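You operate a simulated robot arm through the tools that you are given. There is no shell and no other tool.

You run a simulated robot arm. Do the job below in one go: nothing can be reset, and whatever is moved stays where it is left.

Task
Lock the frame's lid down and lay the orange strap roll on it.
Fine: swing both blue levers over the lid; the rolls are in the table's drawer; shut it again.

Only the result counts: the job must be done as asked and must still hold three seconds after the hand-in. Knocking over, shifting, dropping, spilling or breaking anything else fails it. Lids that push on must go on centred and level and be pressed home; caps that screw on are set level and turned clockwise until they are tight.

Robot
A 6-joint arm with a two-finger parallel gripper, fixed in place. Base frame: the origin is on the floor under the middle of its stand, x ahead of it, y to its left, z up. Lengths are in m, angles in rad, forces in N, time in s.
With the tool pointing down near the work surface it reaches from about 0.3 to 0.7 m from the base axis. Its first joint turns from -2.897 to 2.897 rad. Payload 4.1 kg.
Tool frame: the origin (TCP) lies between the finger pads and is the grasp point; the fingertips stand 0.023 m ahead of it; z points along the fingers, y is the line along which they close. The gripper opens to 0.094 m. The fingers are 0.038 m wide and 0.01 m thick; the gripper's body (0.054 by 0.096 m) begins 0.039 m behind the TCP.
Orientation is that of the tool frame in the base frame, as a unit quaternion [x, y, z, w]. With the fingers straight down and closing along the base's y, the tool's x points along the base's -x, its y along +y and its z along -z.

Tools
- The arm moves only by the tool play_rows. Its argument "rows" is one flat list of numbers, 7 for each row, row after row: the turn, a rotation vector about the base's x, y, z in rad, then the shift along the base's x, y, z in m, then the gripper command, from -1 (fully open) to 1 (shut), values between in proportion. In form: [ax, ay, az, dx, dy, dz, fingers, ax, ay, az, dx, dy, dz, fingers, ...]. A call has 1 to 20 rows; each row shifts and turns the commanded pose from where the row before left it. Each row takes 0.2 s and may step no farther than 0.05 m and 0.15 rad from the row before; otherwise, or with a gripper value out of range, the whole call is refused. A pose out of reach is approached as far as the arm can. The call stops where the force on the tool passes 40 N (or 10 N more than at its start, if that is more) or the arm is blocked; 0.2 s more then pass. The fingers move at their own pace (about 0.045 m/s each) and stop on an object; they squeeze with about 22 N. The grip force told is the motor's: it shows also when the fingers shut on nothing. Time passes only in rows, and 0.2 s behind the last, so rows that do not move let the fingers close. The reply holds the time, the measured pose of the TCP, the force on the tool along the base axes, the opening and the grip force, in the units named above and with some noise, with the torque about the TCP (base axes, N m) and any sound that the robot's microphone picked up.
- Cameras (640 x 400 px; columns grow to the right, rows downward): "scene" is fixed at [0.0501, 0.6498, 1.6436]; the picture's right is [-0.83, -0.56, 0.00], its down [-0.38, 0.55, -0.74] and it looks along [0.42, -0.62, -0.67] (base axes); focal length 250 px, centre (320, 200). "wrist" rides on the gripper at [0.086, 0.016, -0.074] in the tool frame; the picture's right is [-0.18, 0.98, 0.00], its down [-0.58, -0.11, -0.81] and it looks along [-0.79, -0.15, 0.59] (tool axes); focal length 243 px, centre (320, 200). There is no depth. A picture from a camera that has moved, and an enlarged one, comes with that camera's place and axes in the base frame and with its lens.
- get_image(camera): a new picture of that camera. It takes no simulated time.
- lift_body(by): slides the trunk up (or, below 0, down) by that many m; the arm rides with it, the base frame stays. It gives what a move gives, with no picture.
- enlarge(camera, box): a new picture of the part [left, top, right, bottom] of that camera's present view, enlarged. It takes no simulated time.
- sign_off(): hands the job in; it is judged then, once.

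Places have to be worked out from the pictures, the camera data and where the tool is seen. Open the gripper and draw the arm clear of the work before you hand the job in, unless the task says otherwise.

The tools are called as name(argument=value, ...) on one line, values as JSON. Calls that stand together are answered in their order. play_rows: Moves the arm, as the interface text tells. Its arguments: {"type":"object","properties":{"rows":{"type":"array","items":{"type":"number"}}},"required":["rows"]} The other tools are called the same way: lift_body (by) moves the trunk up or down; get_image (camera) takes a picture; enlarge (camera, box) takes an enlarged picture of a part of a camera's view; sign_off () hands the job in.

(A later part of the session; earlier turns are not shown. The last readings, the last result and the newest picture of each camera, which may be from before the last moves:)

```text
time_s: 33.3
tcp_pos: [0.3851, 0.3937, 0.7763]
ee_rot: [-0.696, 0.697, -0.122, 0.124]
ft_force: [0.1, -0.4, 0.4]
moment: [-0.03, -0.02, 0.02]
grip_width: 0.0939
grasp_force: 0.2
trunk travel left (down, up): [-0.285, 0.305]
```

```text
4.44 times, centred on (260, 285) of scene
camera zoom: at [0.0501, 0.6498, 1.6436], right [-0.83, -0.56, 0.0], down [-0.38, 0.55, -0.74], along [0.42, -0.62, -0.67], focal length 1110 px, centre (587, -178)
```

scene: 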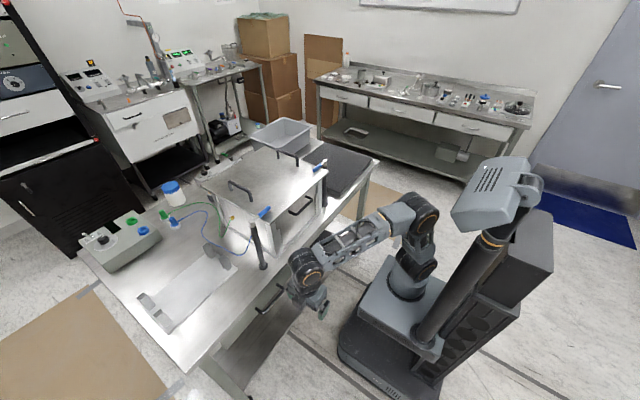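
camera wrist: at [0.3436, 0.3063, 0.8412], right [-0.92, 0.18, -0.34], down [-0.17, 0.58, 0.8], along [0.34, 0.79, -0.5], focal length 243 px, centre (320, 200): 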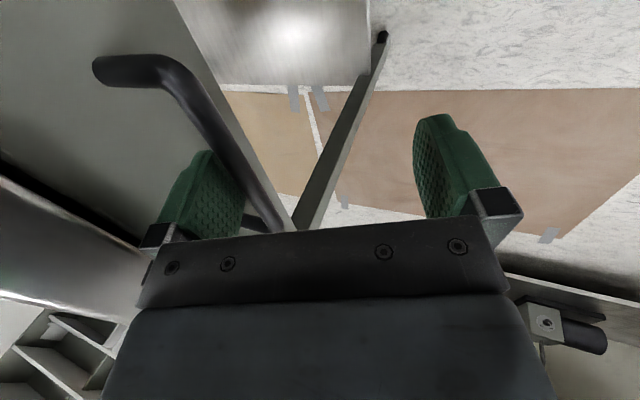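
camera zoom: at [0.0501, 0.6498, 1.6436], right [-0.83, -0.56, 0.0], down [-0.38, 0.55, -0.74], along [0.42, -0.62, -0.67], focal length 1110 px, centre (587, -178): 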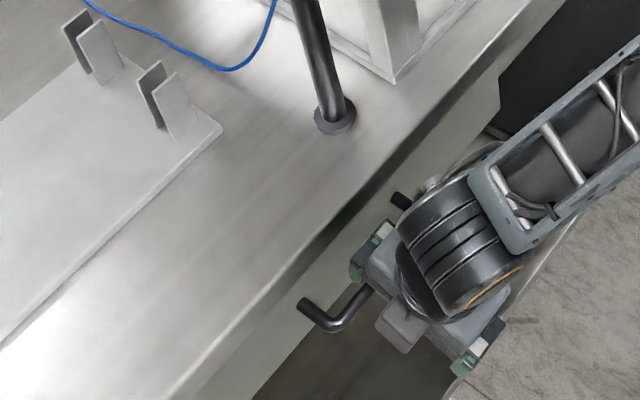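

The bar now runs just inside the far finger, which sits between it and the drawer front. I start pulling toward -x gently.

play_rows(rows=[0, 0, 0, -0.01, 0, 0, -1, 0, 0, 0, -0.01, 0, 0, -1, 0, 0, 0, -0.015, 0, 0, -1, 0, 0, 0, -0.015, 0, 0, -1, 0, 0, 0, 0, 0, 0, -1])

enlarge(camera="scene", box=[200, 230, 320, 340])

```text
time_s: 34.5
tcp_pos: [0.3331, 0.3942, 0.7781]
ee_rot: [0.697, -0.695, 0.123, -0.123]
ft_force: [0.7, 0.6, -0.4]
moment: [0.01, 0.0, -0.01]
grip_width: 0.0941
grasp_force: 0.1
trunk travel left (down, up): [-0.285, 0.305]
```

```text
3.64 times, centred on (260, 285) of scene
camera zoom: at [0.0501, 0.6498, 1.6436], right [-0.83, -0.56, 0.0], down [-0.38, 0.55, -0.74], along [0.42, -0.62, -0.67], focal length 908 px, centre (538, -109)
```

zoom: 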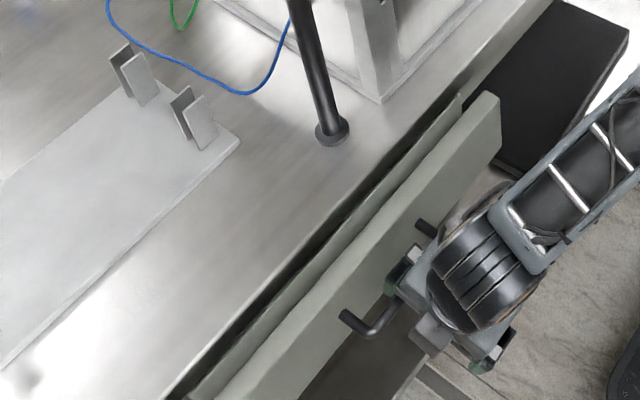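

The drawer is sliding out freely. I keep pulling to expose its inside.

play_rows(rows=[0, 0, 0, -0.02, 0, 0, -1, 0, 0, 0, -0.02, 0, 0, -1, 0, 0, 0, -0.02, 0, 0, -1, 0, 0, 0, -0.02, 0, 0, -1, 0, 0, 0, -0.02, 0, 0, -1, 0, 0, 0, -0.02, 0, 0, -1, 0, 0, 0, 0, 0, 0, -1])

get_image(camera="scene")

enlarge(camera="scene", box=[170, 220, 350, 390])

```text
time_s: 36.1
tcp_pos: [0.212, 0.3954, 0.7755]
ee_rot: [-0.696, 0.697, -0.123, 0.122]
ft_force: [0.1, 0.0, -0.7]
moment: [-0.01, -0.01, -0.02]
grip_width: 0.094
grasp_force: 0.0
trunk travel left (down, up): [-0.285, 0.305]
```

```text
taken
```

scene: 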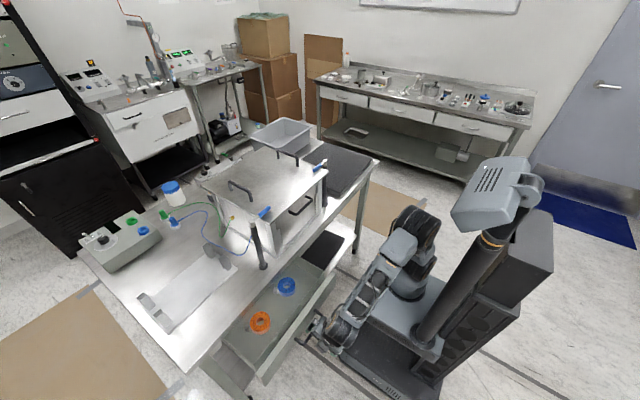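

```text
2.35 times, centred on (260, 305) of scene
camera zoom: at [0.0501, 0.6498, 1.6436], right [-0.83, -0.56, 0.0], down [-0.38, 0.55, -0.74], along [0.42, -0.62, -0.67], focal length 587 px, centre (461, -47)
```

zoom: 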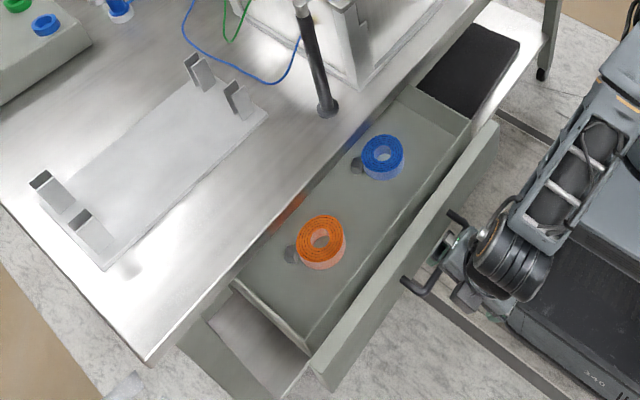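

The drawer is about 0.17 m open and holds an orange and a blue roll. The orange roll (about (0.42, 0.47), about 7 cm across) is still partly under the table edge. I zoom in on it before pulling further.

enlarge(camera="scene", box=[230, 260, 310, 350])

play_rows(rows=[0, 0, 0, -0.015, 0, 0, -1, 0, 0, 0, -0.015, 0, 0, -1, 0, 0, 0, -0.015, 0, 0, -1, 0, 0, 0, 0, 0, 0, -1])

enlarge(camera="scene", box=[170, 220, 350, 390])

```text
4.44 times, centred on (270, 305) of scene
camera zoom: at [0.0501, 0.6498, 1.6436], right [-0.83, -0.56, 0.0], down [-0.38, 0.55, -0.74], along [0.42, -0.62, -0.67], focal length 1110 px, centre (542, -267)
```

zoom: 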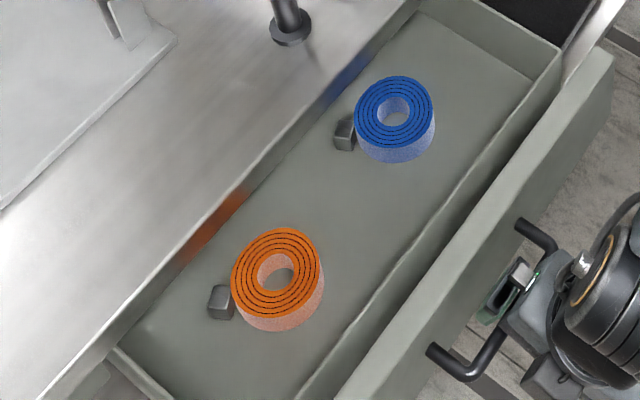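

```text
time_s: 37.1
tcp_pos: [0.1686, 0.3968, 0.7748]
ee_rot: [0.697, -0.696, 0.121, -0.124]
ft_force: [0.2, 0.0, 0.5]
moment: [0.01, 0.03, 0.0]
grip_width: 0.094
grasp_force: 0.1
trunk travel left (down, up): [-0.285, 0.305]
```

```text
2.35 times, centred on (260, 305) of scene
camera zoom: at [0.0501, 0.6498, 1.6436], right [-0.83, -0.56, 0.0], down [-0.38, 0.55, -0.74], along [0.42, -0.62, -0.67], focal length 587 px, centre (461, -47)
```

zoom: 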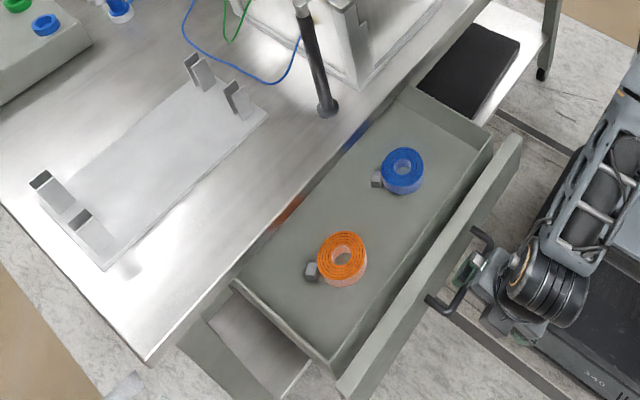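

Each roll has a small dark metal buckle on its side. For the orange roll, centre about (0.374, 0.472), it sits toward +x+y. The drawer is now open about 0.21 m, enough to reach the roll clear of the table edge. I unhook by moving slightly +x and then up, and return the hand to vertical.

play_rows(rows=[0, 0, 0, 0.004, 0, 0, -1, 0, 0, 0, 0, 0, 0.02, -1, 0, 0, 0, 0, 0, 0.03, -1, 0, 0, 0, 0, 0, 0.04, -1, 0, 0, 0, 0, 0, 0.04, -1, 0, 0.1167, 0, 0, 0, 0.02, -1, 0, 0.1167, 0, 0, 0, 0.02, -1, 0, 0.1166, 0, 0, 0, 0.02, -1, 0, 0, 0, 0, 0, 0, -1])

get_image(camera="scene")

```text
time_s: 39.1
tcp_pos: [0.1728, 0.3934, 0.9669]
ee_rot: [-0.707, 0.707, 0.002, 0.0]
ft_force: [-0.8, -0.3, 0.0]
moment: [-0.02, 0.01, 0.02]
grip_width: 0.0937
grasp_force: 0.0
trunk travel left (down, up): [-0.285, 0.305]
```

```text
taken
```

scene: 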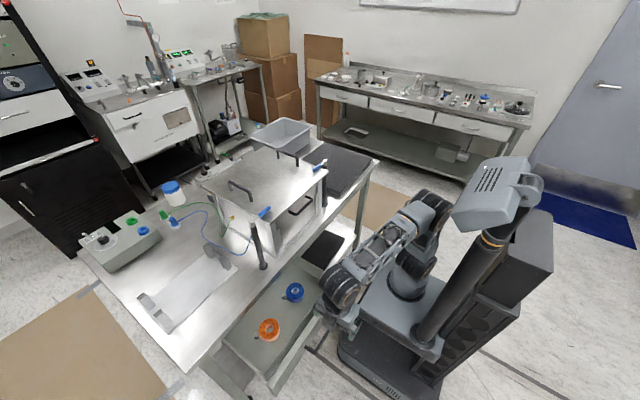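

The drawer stays put and the hand is free. I turn the hand back 45° about vertical, so the finger axis ends up perpendicular to the buckle direction, and move to look at the orange roll.

play_rows(rows=[0, 0, -0.131, 0.012, 0, 0, -1, 0, 0, -0.131, 0.012, 0, 0, -1, 0, 0, -0.131, 0.013, 0, 0, -1, 0, 0, -0.131, 0.013, 0, 0, -1, 0, 0, -0.131, 0.013, 0, 0, -1, 0, 0, -0.131, 0.013, 0, 0, -1, 0, 0, 0, 0, 0, 0, -1])

get_image(camera="wrist")

enlarge(camera="scene", box=[230, 260, 310, 350])

```text
time_s: 40.7
tcp_pos: [0.2486, 0.3937, 0.965]
ee_rot: [-0.382, 0.924, 0.0, 0.001]
ft_force: [0.3, 0.5, 0.0]
moment: [0.0, -0.02, 0.01]
grip_width: 0.0941
grasp_force: 0.1
trunk travel left (down, up): [-0.285, 0.305]
```

```text
taken
camera wrist: at [0.177, 0.3435, 1.0412], right [-0.56, 0.83, 0.0], down [0.49, 0.33, 0.81], along [0.67, 0.45, -0.59], focal length 243 px, centre (320, 200)
```

wrist: 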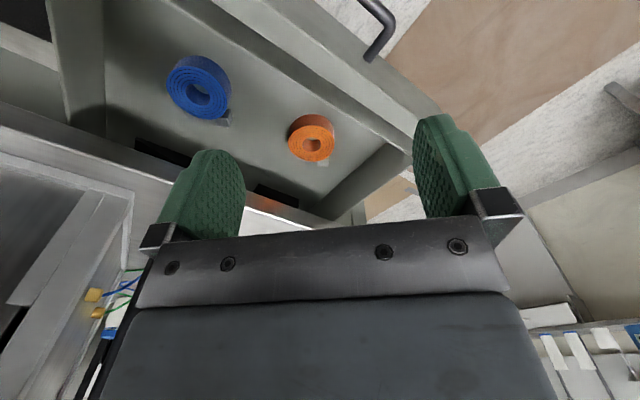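

```text
4.44 times, centred on (270, 305) of scene
camera zoom: at [0.0501, 0.6498, 1.6436], right [-0.83, -0.56, 0.0], down [-0.38, 0.55, -0.74], along [0.42, -0.62, -0.67], focal length 1110 px, centre (542, -267)
```

zoom: 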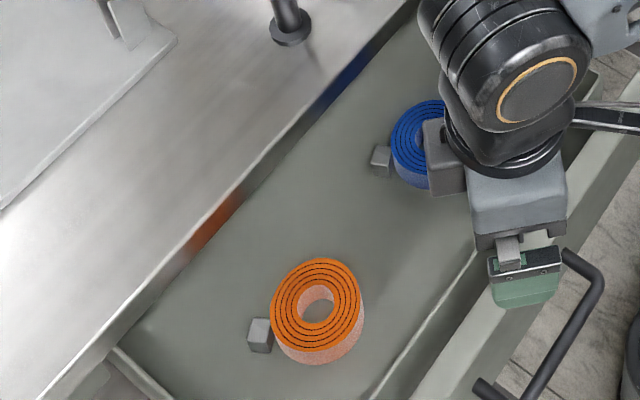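

I enlarge the wrist view of the orange roll and its buckle.

enlarge(camera="wrist", box=[260, 90, 360, 190])

enlarge(camera="wrist", box=[80, 0, 420, 230])

```text
4.00 times, centred on (310, 140) of wrist
camera zoom: at [0.177, 0.3435, 1.0412], right [-0.56, 0.83, 0.0], down [0.49, 0.33, 0.81], along [0.67, 0.45, -0.59], focal length 970 px, centre (360, 440)
```

zoom: 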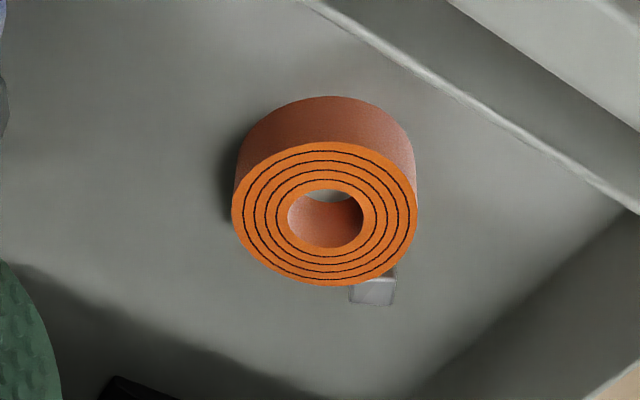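

```text
1.74 times, centred on (250, 115) of wrist
camera zoom: at [0.177, 0.3435, 1.0412], right [-0.56, 0.83, 0.0], down [0.49, 0.33, 0.81], along [0.67, 0.45, -0.59], focal length 422 px, centre (442, 348)
```

zoom: 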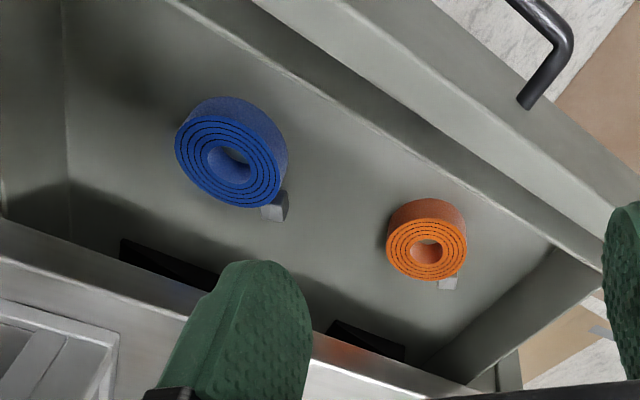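

The orange roll's top is at z≈0.76, centre (0.381, 0.470), outer diameter about 68 mm and height about 23 mm. Its buckle is at about 54° from +x, nearly perpendicular to the current finger axis. I move above it to check centring.

play_rows(rows=[0, 0, 0, 0.033, 0.019, -0.016, -1, 0, 0, 0, 0.033, 0.019, -0.016, -1, 0, 0, 0, 0.033, 0.019, -0.016, -1, 0, 0, 0, 0.033, 0.019, -0.016, -1, 0, 0, 0.08, 0, 0, 0, -1, 0, 0, 0.07, 0, 0, 0, -1, 0, 0, 0, 0, 0, 0, -1])

get_image(camera="wrist")

enlarge(camera="scene", box=[210, 240, 330, 350])

```text
time_s: 42.3
tcp_pos: [0.3805, 0.4705, 0.9028]
ee_rot: [-0.451, 0.893, 0.001, 0.002]
ft_force: [-0.2, 0.0, -0.4]
moment: [-0.02, 0.02, -0.01]
grip_width: 0.094
grasp_force: 0.0
trunk travel left (down, up): [-0.285, 0.305]
```

```text
taken
camera wrist: at [0.3167, 0.4105, 0.9776], right [-0.68, 0.73, 0.0], down [0.43, 0.4, 0.81], along [0.59, 0.55, -0.59], focal length 243 px, centre (320, 200)
```

wrist: 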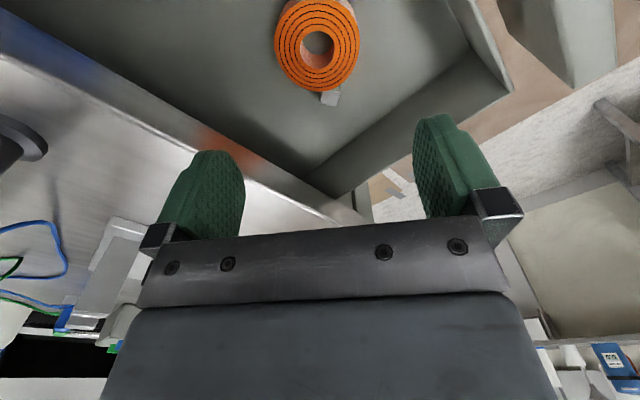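

```text
3.64 times, centred on (270, 295) of scene
camera zoom: at [0.0501, 0.6498, 1.6436], right [-0.83, -0.56, 0.0], down [-0.38, 0.55, -0.74], along [0.42, -0.62, -0.67], focal length 908 px, centre (502, -146)
```

zoom: 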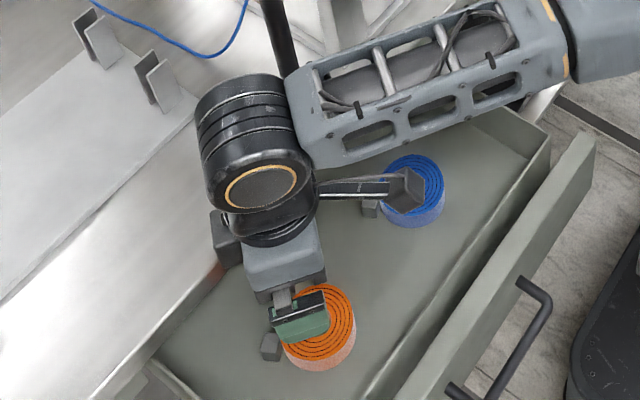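

The view confirms the roll centre at about (0.380, 0.468), right under the hand. I narrow the opening to about 82 mm for clearance from the table edge and descend to TCP z≈0.80.

play_rows(rows=[0, 0, 0, -0.001, -0.002, 0, -0.745, 0, 0, 0, 0, 0, -0.02, -0.745, 0, 0, 0, 0, 0, -0.025, -0.745, 0, 0, 0, 0, 0, -0.025, -0.745, 0, 0, 0, 0, 0, -0.025, -0.745, 0, 0, 0, 0, 0, -0.01, -0.745, 0, 0, 0, 0, 0, 0, -0.745])

get_image(camera="wrist")

enlarge(camera="scene", box=[230, 260, 310, 350])

```text
time_s: 43.9
tcp_pos: [0.3802, 0.4679, 0.7964]
ee_rot: [-0.45, 0.893, 0.0, 0.001]
ft_force: [-0.1, 0.3, 0.1]
moment: [0.0, -0.01, 0.0]
grip_width: 0.0822
grasp_force: 0.0
trunk travel left (down, up): [-0.285, 0.305]
```

```text
taken
camera wrist: at [0.3169, 0.4072, 0.8712], right [-0.68, 0.73, 0.0], down [0.43, 0.4, 0.81], along [0.59, 0.55, -0.59], focal length 243 px, centre (320, 200)
```

wrist: 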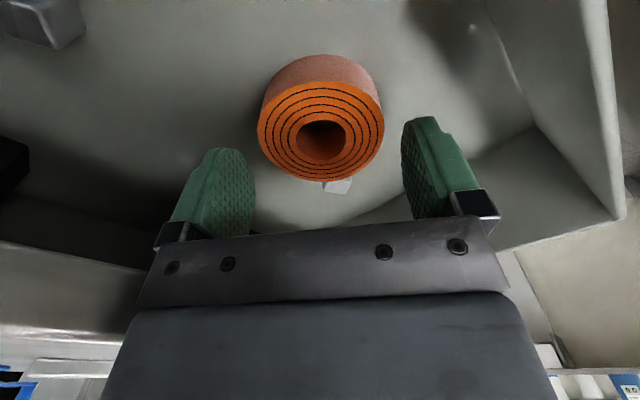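

```text
4.44 times, centred on (270, 305) of scene
camera zoom: at [0.0501, 0.6498, 1.6436], right [-0.83, -0.56, 0.0], down [-0.38, 0.55, -0.74], along [0.42, -0.62, -0.67], focal length 1110 px, centre (542, -267)
```

zoom: 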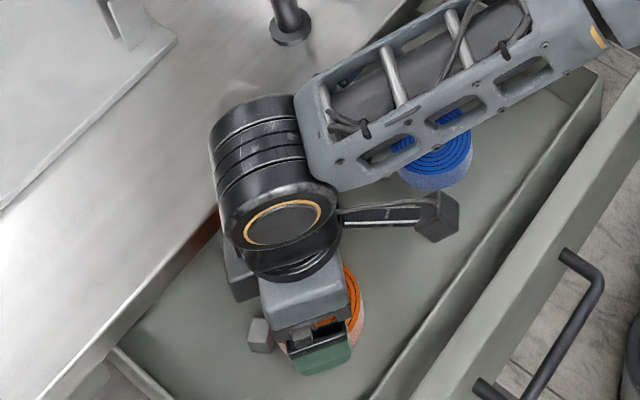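

The roll is centred between the fingers, with the buckle off to the side. I descend 30 mm so the fingertips sit just above the drawer floor.

play_rows(rows=[0, 0, 0, 0, 0, -0.012, -0.745, 0, 0, 0, 0, 0, -0.01, -0.745, 0, 0, 0, 0, 0, -0.007, -0.745, 0, 0, 0, 0, 0, 0, -0.745])

get_image(camera="wrist")

```text
time_s: 44.9
tcp_pos: [0.38, 0.4683, 0.7682]
ee_rot: [-0.451, 0.893, 0.0, 0.0]
ft_force: [0.1, -0.9, -0.4]
moment: [0.0, 0.02, 0.0]
grip_width: 0.082
grasp_force: 0.0
trunk travel left (down, up): [-0.285, 0.305]
```

```text
taken
camera wrist: at [0.3167, 0.408, 0.8433], right [-0.68, 0.73, 0.0], down [0.43, 0.4, 0.81], along [0.59, 0.55, -0.59], focal length 243 px, centre (320, 200)
```

wrist: 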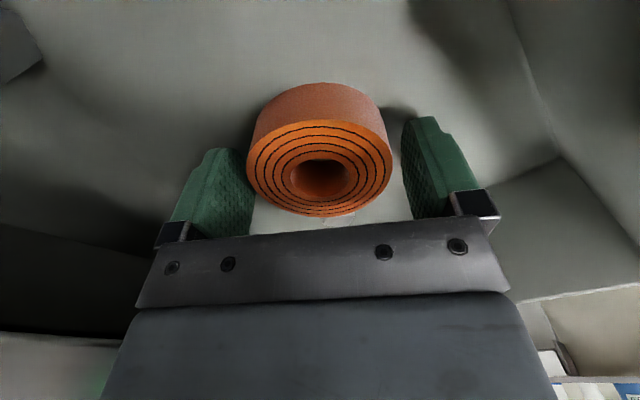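

Fingertips are about 8 mm above the floor and straddle the roll well. I go 3 mm lower and close the grip.

play_rows(rows=[0, 0, 0, 0, 0, -0.003, -0.745, 0, 0, 0, 0, 0, 0, 1, 0, 0, 0, 0, 0, 0, 1, 0, 0, 0, 0, 0, 0, 1, 0, 0, 0, 0, 0, 0, 1])

get_image(camera="wrist")

```text
time_s: 46.1
tcp_pos: [0.3801, 0.4684, 0.7643]
ee_rot: [-0.451, 0.893, 0.001, 0.0]
ft_force: [0.4, -1.0, 0.2]
moment: [-0.03, -0.1, 0.03]
grip_width: 0.0672
grasp_force: 22.3
trunk travel left (down, up): [-0.285, 0.305]
```

```text
taken
camera wrist: at [0.3165, 0.4076, 0.8406], right [-0.68, 0.73, 0.0], down [0.43, 0.4, 0.81], along [0.59, 0.55, -0.59], focal length 243 px, centre (320, 200)
```

wrist: 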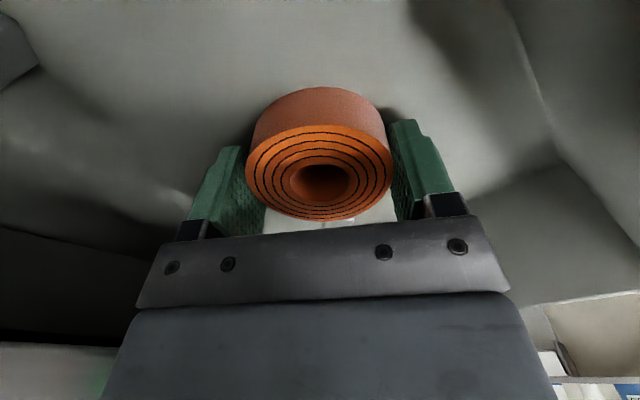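

The fingers hold the roll at 67 mm with full force. I lift straight up a little and check.

play_rows(rows=[0, 0, 0, 0, 0, 0.01, 1, 0, 0, 0, 0, 0, 0.02, 1, 0, 0, 0, 0, 0, 0.03, 1, 0, 0, 0, 0, 0, 0.03, 1, 0, 0, 0, 0, 0, 0.03, 1, 0, 0, 0, 0, 0, 0.03, 1, 0, 0, 0, 0, 0, 0, 1])

get_image(camera="wrist")

enlarge(camera="scene", box=[210, 230, 340, 350])

```text
time_s: 47.7
tcp_pos: [0.3804, 0.4701, 0.9164]
ee_rot: [-0.451, 0.892, -0.001, -0.001]
ft_force: [-1.0, -0.1, -0.1]
moment: [-0.02, 0.01, 0.02]
grip_width: 0.0673
grasp_force: 22.1
trunk travel left (down, up): [-0.285, 0.305]
```

```text
taken
camera wrist: at [0.3159, 0.4084, 0.9908], right [-0.68, 0.73, 0.0], down [0.43, 0.4, 0.81], along [0.59, 0.55, -0.59], focal length 243 px, centre (320, 200)
```

wrist: 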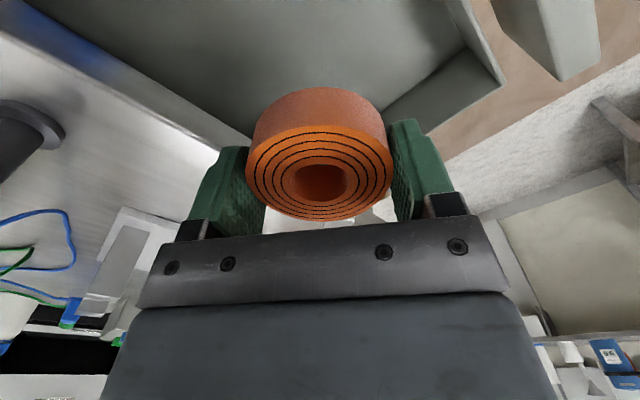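

```text
3.33 times, centred on (275, 290) of scene
camera zoom: at [0.0501, 0.6498, 1.6436], right [-0.83, -0.56, 0.0], down [-0.38, 0.55, -0.74], along [0.42, -0.62, -0.67], focal length 832 px, centre (470, -100)
```

zoom: 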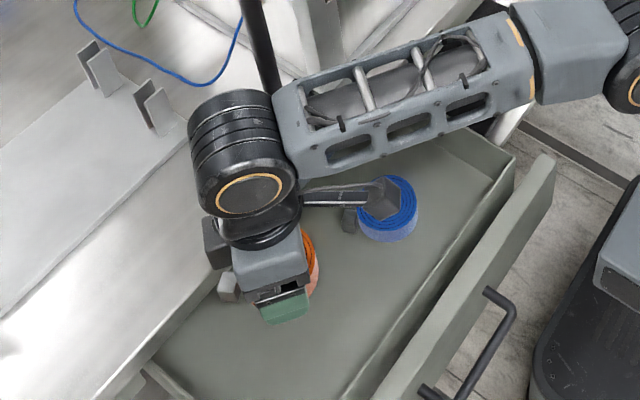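

The orange roll is held securely and the blue one is undisturbed. I raise the trunk so the arm can reach over the lid.

lift_body(by=0.29)

get_image(camera="scene")

```text
time_s: 50.6
tcp_pos: [0.3805, 0.4688, 1.2064]
ee_rot: [-0.45, 0.893, -0.001, 0.0]
ft_force: [0.5, 0.2, -1.1]
moment: [0.03, 0.03, -0.01]
grip_width: 0.067
grasp_force: 22.2
trunk travel left (down, up): [-0.575, 0.015]
```

```text
taken
```

scene: 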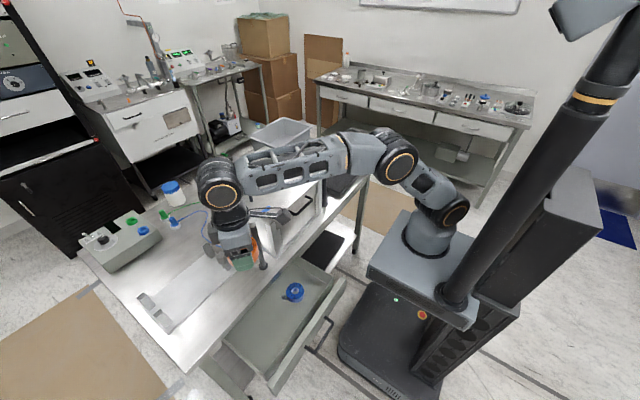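

The roll is at z≈1.2, above the post and lever height. I carry it over to the middle of the lid's front half, around (0.57, 0.14).

play_rows(rows=[0, 0, 0, 0, 0, 0.025, 1, 0, 0, 0, 0.021, -0.0365, 0, 1, 0, 0, 0, 0.021, -0.0365, 0, 1, 0, 0, 0, 0.021, -0.0365, 0, 1, 0, 0, 0, 0.021, -0.0365, 0, 1, 0, 0, 0, 0.021, -0.0365, 0, 1, 0, 0, 0, 0.021, -0.0365, 0, 1, 0, 0, 0, 0.021, -0.0365, 0, 1, 0, 0, 0, 0.021, -0.0365, 0, 1, 0, 0, 0, 0.021, -0.0365, 0, 1, 0, 0, 0, 0, 0, 0, 1])

get_image(camera="wrist")

enlarge(camera="scene", box=[190, 120, 370, 250])

```text
time_s: 53.0
tcp_pos: [0.5675, 0.1423, 1.2317]
ee_rot: [-0.452, 0.892, 0.002, 0.001]
ft_force: [-0.3, 0.5, -1.8]
moment: [0.0, 0.01, -0.03]
grip_width: 0.067
grasp_force: 21.9
trunk travel left (down, up): [-0.575, 0.015]
```

```text
taken
camera wrist: at [0.5046, 0.0805, 1.3068], right [-0.68, 0.73, 0.0], down [0.43, 0.4, 0.81], along [0.59, 0.55, -0.59], focal length 243 px, centre (320, 200)
```

wrist: 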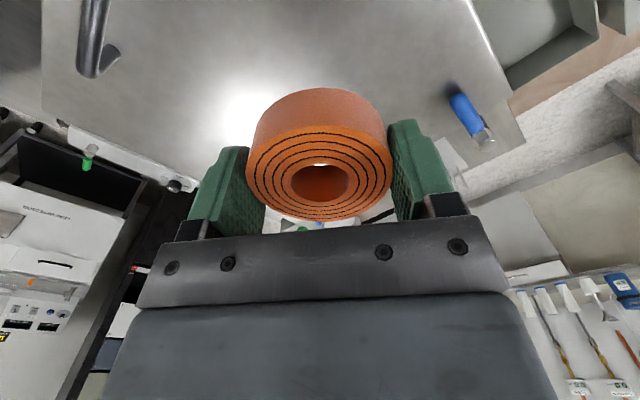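

```text
3.08 times, centred on (280, 185) of scene
camera zoom: at [0.0501, 0.6498, 1.6436], right [-0.83, -0.56, 0.0], down [-0.38, 0.55, -0.74], along [0.42, -0.62, -0.67], focal length 768 px, centre (443, 246)
```

zoom: 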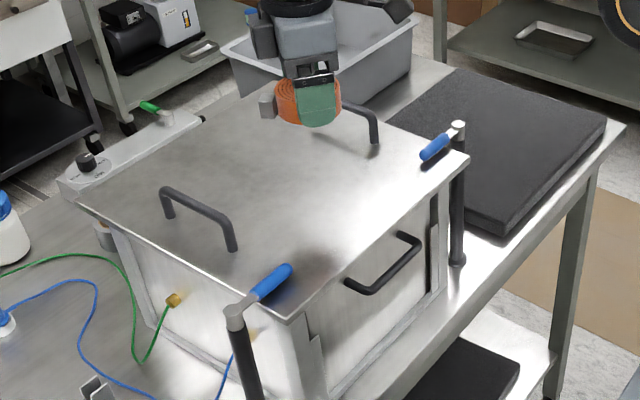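

The spot directly below, (0.5675, 0.142), is bare lid between the two handles. I descend to about 1 cm above the expected contact height.

play_rows(rows=[0, 0, 0, 0, 0, -0.03, 1, 0, 0, 0, 0, 0, -0.03, 1, 0, 0, 0, 0, 0, -0.025, 1, 0, 0, 0, 0, 0, -0.015, 1, 0, 0, 0, 0, 0, -0.008, 1, 0, 0, 0, 0, 0, 0, 1])

enlarge(camera="scene", box=[240, 140, 340, 210])

```text
time_s: 54.5
tcp_pos: [0.5697, 0.1398, 1.1225]
ee_rot: [-0.452, 0.892, 0.0, 0.001]
ft_force: [0.6, 0.5, -1.7]
moment: [0.0, 0.0, 0.0]
grip_width: 0.0672
grasp_force: 21.9
trunk travel left (down, up): [-0.575, 0.015]
```

```text
5.71 times, centred on (290, 175) of scene
camera zoom: at [0.0501, 0.6498, 1.6436], right [-0.83, -0.56, 0.0], down [-0.38, 0.55, -0.74], along [0.42, -0.62, -0.67], focal length 1426 px, centre (491, 343)
```

zoom: 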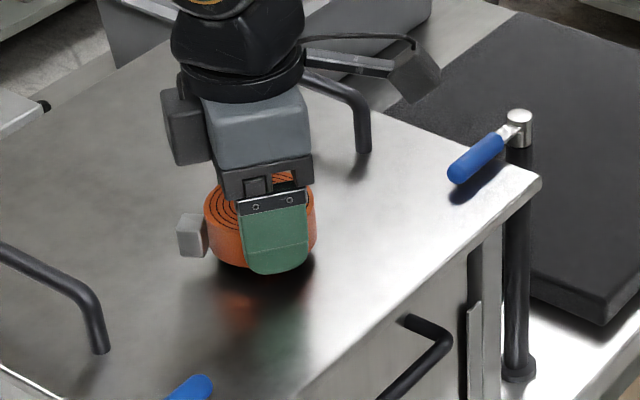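

The roll hovers about 1 cm over the lid. I lower in small steps, watching for the contact force.

play_rows(rows=[0, 0, 0, 0, 0, -0.003, 1, 0, 0, 0, 0, 0, -0.003, 1, 0, 0, 0, 0, 0, -0.002, 1, 0, 0, 0, 0, 0, 0, 1])

```text
time_s: 55.5
tcp_pos: [0.5696, 0.1411, 1.1139]
ee_rot: [-0.452, 0.892, 0.001, 0.0]
ft_force: [0.1, -0.1, -0.7]
moment: [0.01, -0.02, 0.0]
grip_width: 0.0673
grasp_force: 22.5
trunk travel left (down, up): [-0.575, 0.015]
```

No contact yet at TCP z≈1.114, so I go on in 1 mm steps.

play_rows(rows=[0, 0, 0, 0, 0, -0.001, 1, 0, 0, 0, 0, 0, -0.001, 1, 0, 0, 0, 0, 0, 0, 1])

play_rows(rows=[0, 0, 0, 0, 0, -0.001, 1, 0, 0, 0, 0, 0, 0, 1])

enlarge(camera="scene", box=[260, 155, 320, 200])

```text
time_s: 56.2
tcp_pos: [0.5693, 0.1404, 1.1131]
ee_rot: [-0.451, 0.893, 0.001, -0.001]
ft_force: [-0.2, -0.4, -1.7]
moment: [-0.02, 0.04, 0.04]
grip_width: 0.0672
grasp_force: 22.2
trunk travel left (down, up): [-0.575, 0.015]
```

```text
time_s: 56.9
tcp_pos: [0.5701, 0.139, 1.1122]
ee_rot: [-0.451, 0.893, 0.001, 0.0]
ft_force: [-0.1, 0.3, -1.0]
moment: [0.01, 0.01, 0.0]
grip_width: 0.067
grasp_force: 22.1
trunk travel left (down, up): [-0.575, 0.015]
```

```text
8.89 times, centred on (290, 178) of scene
camera zoom: at [0.0501, 0.6498, 1.6436], right [-0.83, -0.56, 0.0], down [-0.38, 0.55, -0.74], along [0.42, -0.62, -0.67], focal length 2219 px, centre (587, 400)
```

zoom: 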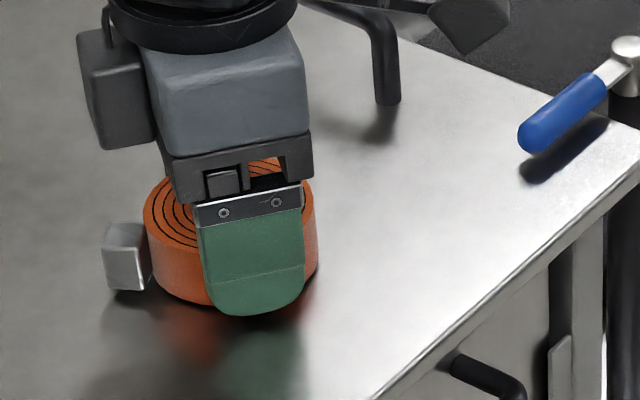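

The gap is nearly closed but there is still no force. I continue 1 mm at a time.

play_rows(rows=[0, 0, 0, 0, 0, -0.001, 1, 0, 0, 0, 0, 0, 0, 1])

play_rows(rows=[0, 0, 0, 0, 0, -0.001, 1, 0, 0, 0, 0, 0, 0, 1])

```text
time_s: 57.5
tcp_pos: [0.5696, 0.1397, 1.1097]
ee_rot: [-0.451, 0.893, 0.001, 0.0]
ft_force: [0.9, 0.5, -1.1]
moment: [-0.01, -0.01, 0.01]
grip_width: 0.067
grasp_force: 21.8
trunk travel left (down, up): [-0.575, 0.015]
```

```text
time_s: 58.0
tcp_pos: [0.5693, 0.1405, 1.1095]
ee_rot: [-0.45, 0.893, 0.001, 0.001]
ft_force: [-0.3, 0.3, -1.2]
moment: [-0.03, -0.01, -0.02]
grip_width: 0.0671
grasp_force: 22.5
trunk travel left (down, up): [-0.575, 0.015]
```

Still free at z≈1.1095; two more 1 mm steps with checks.

play_rows(rows=[0, 0, 0, 0, 0, -0.001, 1, 0, 0, 0, 0, 0, 0, 1])

play_rows(rows=[0, 0, 0, 0, 0, -0.001, 1, 0, 0, 0, 0, 0, 0, 1])

enlarge(camera="scene", box=[260, 155, 320, 200])

```text
time_s: 58.6
tcp_pos: [0.5686, 0.1404, 1.1099]
ee_rot: [-0.451, 0.893, 0.0, 0.0]
ft_force: [1.3, -0.1, 5.8]
moment: [-0.02, 0.15, 0.01]
grip_width: 0.0671
grasp_force: 22.1
trunk travel left (down, up): [-0.575, 0.015]
```

```text
time_s: 59.2
tcp_pos: [0.5695, 0.1413, 1.1089]
ee_rot: [-0.451, 0.893, 0.0, 0.001]
ft_force: [1.4, 0.1, 13.2]
moment: [0.02, 0.19, 0.0]
grip_width: 0.0671
grasp_force: 21.9
trunk travel left (down, up): [-0.575, 0.015]
```

```text
8.89 times, centred on (290, 178) of scene
camera zoom: at [0.0501, 0.6498, 1.6436], right [-0.83, -0.56, 0.0], down [-0.38, 0.55, -0.74], along [0.42, -0.62, -0.67], focal length 2219 px, centre (587, 400)
```

zoom: 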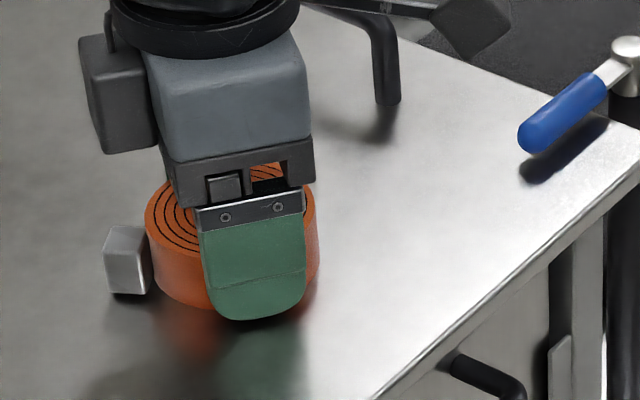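

Contact is made with 13 N, so the roll rests on the lid. I relieve the pressure by 1 mm and open the fingers in stages.

play_rows(rows=[0, 0, 0, 0, 0, 0.0015, 1, 0, 0, 0, 0, 0, 0, -0.47, 0, 0, 0, 0, 0, 0, -0.55, 0, 0, 0, 0, 0, 0, -0.65, 0, 0, 0, 0, 0, 0, -0.75, 0, 0, 0, 0, 0, 0, -0.75])

get_image(camera="wrist")

enlarge(camera="scene", box=[260, 155, 320, 200])

```text
time_s: 60.6
tcp_pos: [0.568, 0.1391, 1.1093]
ee_rot: [-0.451, 0.893, 0.0, 0.001]
ft_force: [0.0, 0.2, 0.1]
moment: [-0.02, -0.05, 0.01]
grip_width: 0.0824
grasp_force: 0.1
trunk travel left (down, up): [-0.575, 0.015]
```

```text
taken
camera wrist: at [0.5048, 0.0797, 1.1849], right [-0.68, 0.73, 0.0], down [0.43, 0.4, 0.81], along [0.59, 0.55, -0.59], focal length 243 px, centre (320, 200)
```

wrist: 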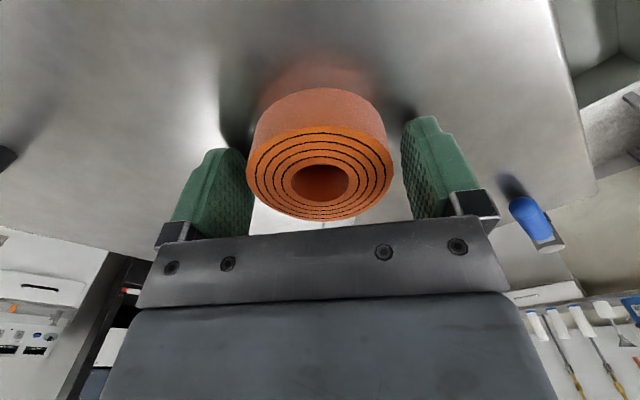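

```text
8.89 times, centred on (290, 178) of scene
camera zoom: at [0.0501, 0.6498, 1.6436], right [-0.83, -0.56, 0.0], down [-0.38, 0.55, -0.74], along [0.42, -0.62, -0.67], focal length 2219 px, centre (587, 400)
```

zoom: 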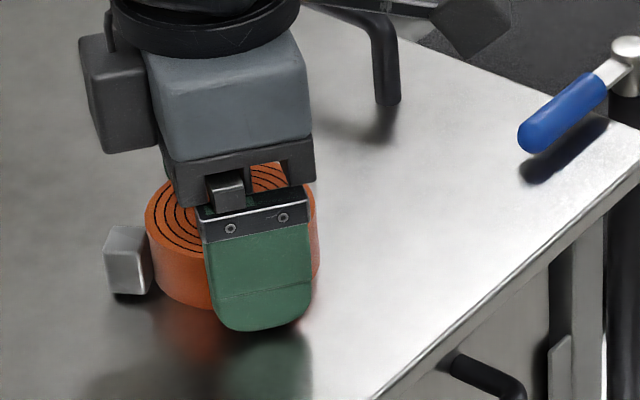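

The roll stays flat on the lid with the fingers clear on both sides. I rise straight up with the gripper at this opening.

play_rows(rows=[0, 0, 0, 0, 0, 0.01, -0.75, 0, 0, 0, 0, 0, 0.02, -0.75, 0, 0, 0, 0, 0, 0.03, -0.75, 0, 0, 0, 0, 0, 0.03, -0.75, 0, 0, 0, 0, 0, 0.03, -0.75, 0, 0, 0, 0, 0, 0, -0.75])

enlarge(camera="scene", box=[190, 120, 370, 250])

get_image(camera="wrist")

```text
time_s: 62.0
tcp_pos: [0.5702, 0.1412, 1.2306]
ee_rot: [-0.451, 0.893, 0.001, 0.001]
ft_force: [0.5, 0.3, -1.0]
moment: [0.02, 0.01, 0.0]
grip_width: 0.0823
grasp_force: 0.0
trunk travel left (down, up): [-0.575, 0.015]
```

```text
3.08 times, centred on (280, 185) of scene
camera zoom: at [0.0501, 0.6498, 1.6436], right [-0.83, -0.56, 0.0], down [-0.38, 0.55, -0.74], along [0.42, -0.62, -0.67], focal length 768 px, centre (443, 246)
```

zoom: 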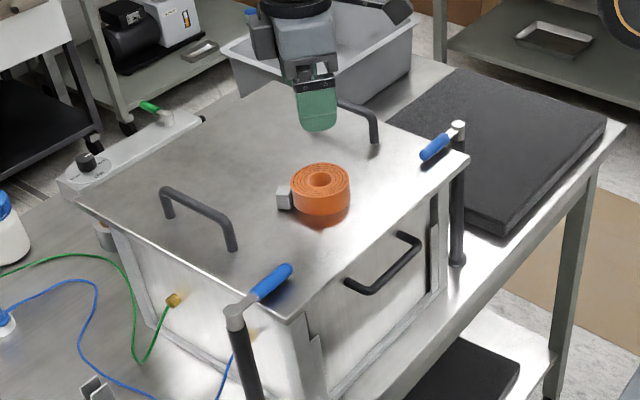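

```text
taken
camera wrist: at [0.5055, 0.0805, 1.3054], right [-0.68, 0.73, 0.0], down [0.43, 0.4, 0.81], along [0.59, 0.55, -0.59], focal length 243 px, centre (320, 200)
```

wrist: 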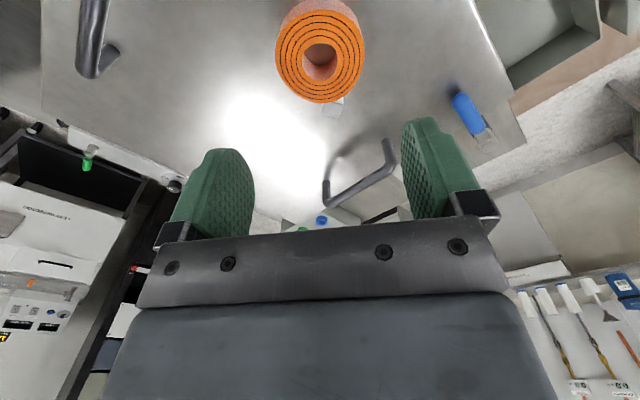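

The orange roll sits flat on the lid between the handles, with both levers over the lid. Next I retreat high to a place in front of the open drawer, turning the hand back to its default heading and shutting the fingers for pushing.

play_rows(rows=[0, 0, 0, -0.0368, 0.0231, 0, -0.75, 0, 0, 0, -0.0368, 0.0231, 0, -0.75, 0, 0, 0, -0.0368, 0.0231, 0, 1, 0, 0, -0.1336, -0.0368, 0.0231, 0, 1, 0, 0, -0.1336, -0.0368, 0.0231, 0, 1, 0, 0, -0.1336, -0.0368, 0.0231, 0, 1, 0, 0, -0.1336, -0.0368, 0.0231, 0, 1, 0, 0, -0.1336, -0.0368, 0.0231, 0, 1, 0, 0, -0.1336, -0.0368, 0.0231, 0, 1, 0, 0, -0.1336, -0.0368, 0.0231, 0, 1, 0, 0, 0, -0.0368, 0.0231, 0, 1, 0, 0, 0, 0, 0, 0, 1])

lift_body(by=-0.3)

get_image(camera="wrist")

get_image(camera="scene")

```text
time_s: 64.7
tcp_pos: [0.1653, 0.3925, 1.2297]
ee_rot: [-0.001, 1.0, 0.001, 0.001]
ft_force: [-0.1, -0.2, 0.9]
moment: [-0.02, 0.02, -0.01]
grip_width: 0.0
grasp_force: 21.8
trunk travel left (down, up): [-0.575, 0.015]
```

```text
time_s: 67.7
tcp_pos: [0.1649, 0.3924, 0.9298]
ee_rot: [0.0, 1.0, 0.0, 0.001]
ft_force: [-0.5, 0.3, 0.6]
moment: [-0.03, -0.01, -0.02]
grip_width: 0.0003
grasp_force: 22.0
trunk travel left (down, up): [-0.275, 0.315]
```

```text
taken
camera wrist: at [0.0789, 0.4078, 1.0048], right [0.18, 0.98, 0.0], down [0.58, -0.11, 0.81], along [0.79, -0.15, -0.59], focal length 243 px, centre (320, 200)
```

wrist: 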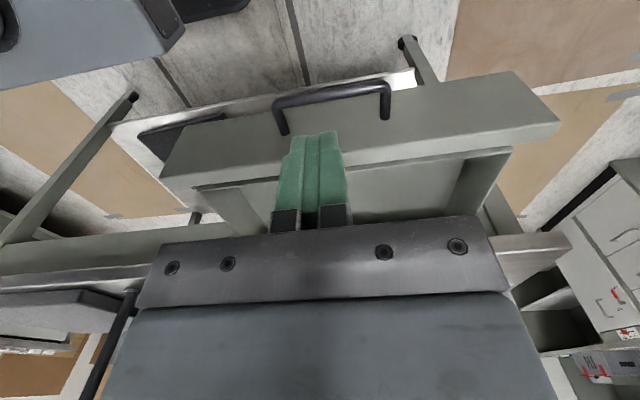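

```text
taken
```

scene: 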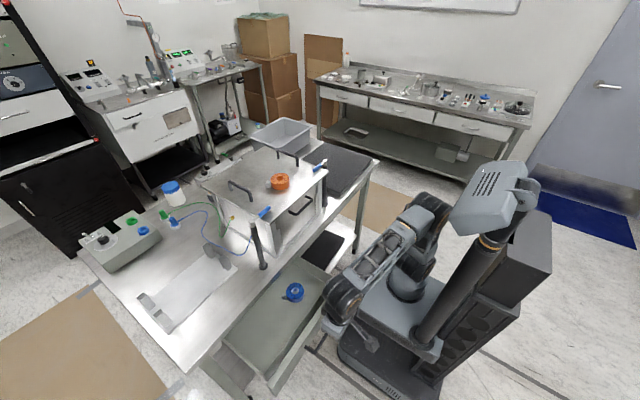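

The drawer handle bar is at x≈0.205, about 16 mm ahead of the shut fingers. I lower the fingers to bar height in front of it.

play_rows(rows=[0, 0, 0, 0, 0.002, -0.029, 1, 0, 0, 0, 0, 0, -0.029, 1, 0, 0, 0, 0, 0, -0.029, 1, 0, 0, 0, 0, 0, -0.029, 1, 0, 0, 0, 0, 0, -0.029, 1, 0, 0, 0, 0, 0, 0, 1])

get_image(camera="wrist")

```text
time_s: 69.0
tcp_pos: [0.1618, 0.3937, 0.7854]
ee_rot: [-0.001, 1.0, 0.0, 0.001]
ft_force: [-0.1, 0.4, -1.0]
moment: [-0.02, 0.02, 0.01]
grip_width: 0.0
grasp_force: 22.8
trunk travel left (down, up): [-0.275, 0.315]
```

```text
taken
camera wrist: at [0.0756, 0.4095, 0.8606], right [0.18, 0.98, 0.0], down [0.58, -0.11, 0.81], along [0.79, -0.15, -0.59], focal length 243 px, centre (320, 200)
```

wrist: 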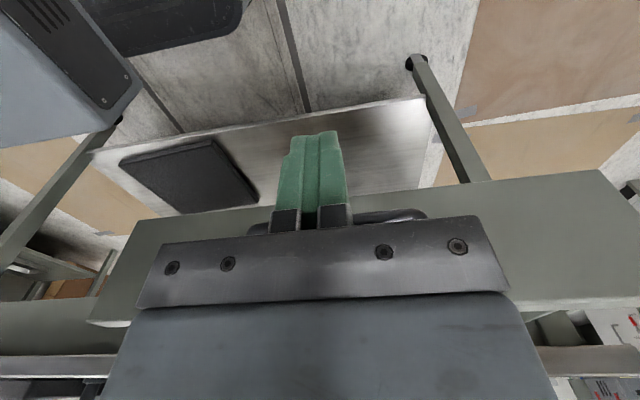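

The bar is right ahead of the fingers. I push the drawer in steadily toward +x.

play_rows(rows=[0, 0, 0, 0.01, 0, 0, 1, 0, 0, 0, 0.008, 0, 0, 1, 0, 0, 0, 0.01, 0, 0, 1, 0, 0, 0, 0.015, 0, 0, 1, 0, 0, 0, 0.015, 0, 0, 1, 0, 0, 0, 0.015, 0, 0, 1, 0, 0, 0, 0.015, 0, 0, 1, 0, 0, 0, 0.015, 0, 0, 1, 0, 0, 0, 0.015, 0, 0, 1, 0, 0, 0, 0.015, 0, 0, 1, 0, 0, 0, 0.015, 0, 0, 1, 0, 0, 0, 0.015, 0, 0, 1, 0, 0, 0, 0.015, 0, 0, 1, 0, 0, 0, 0.015, 0, 0, 1, 0, 0, 0, 0.012, 0, 0, 1, 0, 0, 0, 0, 0, 0, 1])

get_image(camera="scene")

get_image(camera="wrist")

```text
time_s: 72.5
tcp_pos: [0.3704, 0.3946, 0.7841]
ee_rot: [0.0, 1.0, 0.0, 0.001]
ft_force: [0.2, -0.7, -0.5]
moment: [0.01, 0.0, -0.02]
grip_width: 0.0
grasp_force: 22.3
trunk travel left (down, up): [-0.275, 0.315]
```

```text
taken
```

scene: 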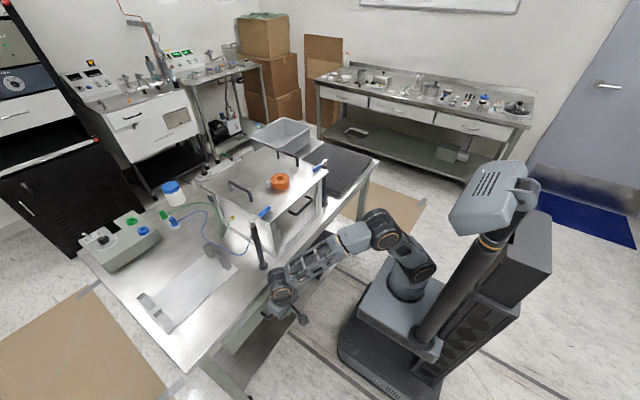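

```text
taken
camera wrist: at [0.2845, 0.4097, 0.8594], right [0.18, 0.98, 0.0], down [0.58, -0.11, 0.81], along [0.79, -0.15, -0.59], focal length 243 px, centre (320, 200)
```

wrist: 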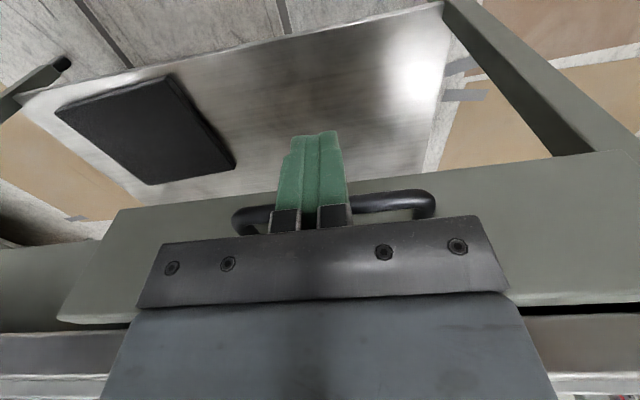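

The drawer is nearly in, with a small gap under the table lip. I push the last centimetres slowly until the force shows it has met its stop.

play_rows(rows=[0, 0, 0, 0.008, 0, 0, 1, 0, 0, 0, 0.006, 0, 0, 1, 0, 0, 0, 0.005, 0, 0, 1, 0, 0, 0, 0.004, 0, 0, 1, 0, 0, 0, 0, 0, 0, 1])

get_image(camera="wrist")

enlarge(camera="scene", box=[200, 230, 330, 350])

```text
time_s: 73.7
tcp_pos: [0.3916, 0.3941, 0.7844]
ee_rot: [0.0, 1.0, 0.0, 0.0]
ft_force: [0.5, 1.2, 0.3]
moment: [-0.01, -0.01, 0.0]
grip_width: 0.0
grasp_force: 21.8
trunk travel left (down, up): [-0.275, 0.315]
```

```text
taken
camera wrist: at [0.3067, 0.4091, 0.8605], right [0.18, 0.98, 0.0], down [0.58, -0.11, 0.81], along [0.79, -0.15, -0.59], focal length 243 px, centre (320, 200)
```

wrist: 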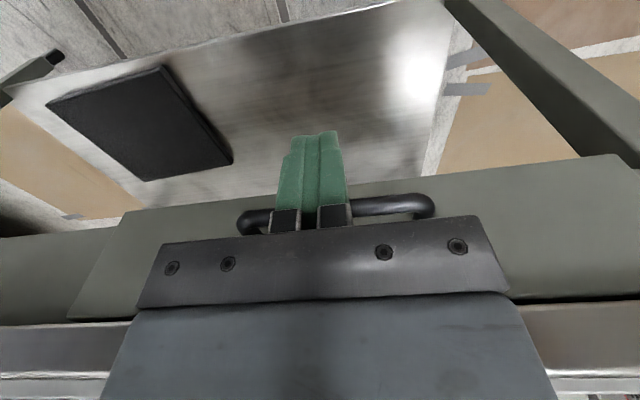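

```text
3.33 times, centred on (265, 290) of scene
camera zoom: at [0.0501, 0.6498, 1.6436], right [-0.83, -0.56, 0.0], down [-0.38, 0.55, -0.74], along [0.42, -0.62, -0.67], focal length 832 px, centre (503, -100)
```

zoom: 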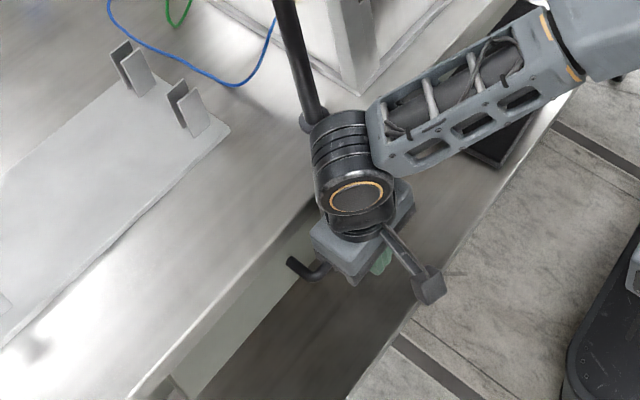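

No stop felt yet at x≈0.392; the expected shut position is near 0.398. I continue in 2–3 mm steps.

play_rows(rows=[0, 0, 0, 0.003, 0, 0, 1, 0, 0, 0, 0.002, 0, 0, 1, 0, 0, 0, 0, 0, 0, 1])

play_rows(rows=[0, 0, 0, 0.002, 0, 0, 1, 0, 0, 0, 0.002, 0, 0, 1, 0, 0, 0, 0, 0, 0, 1])

```text
time_s: 74.5
tcp_pos: [0.3976, 0.394, 0.7842]
ee_rot: [0.0, 1.0, 0.0, 0.001]
ft_force: [-0.2, -0.1, -0.8]
moment: [-0.03, 0.01, -0.02]
grip_width: 0.0
grasp_force: 21.7
trunk travel left (down, up): [-0.275, 0.315]
```

```text
time_s: 75.2
tcp_pos: [0.3991, 0.3933, 0.7854]
ee_rot: [-0.001, 1.0, -0.001, -0.001]
ft_force: [-24.2, -1.7, -1.4]
moment: [-0.02, 0.04, -0.22]
grip_width: 0.0
grasp_force: 22.2
trunk travel left (down, up): [-0.275, 0.315]
```

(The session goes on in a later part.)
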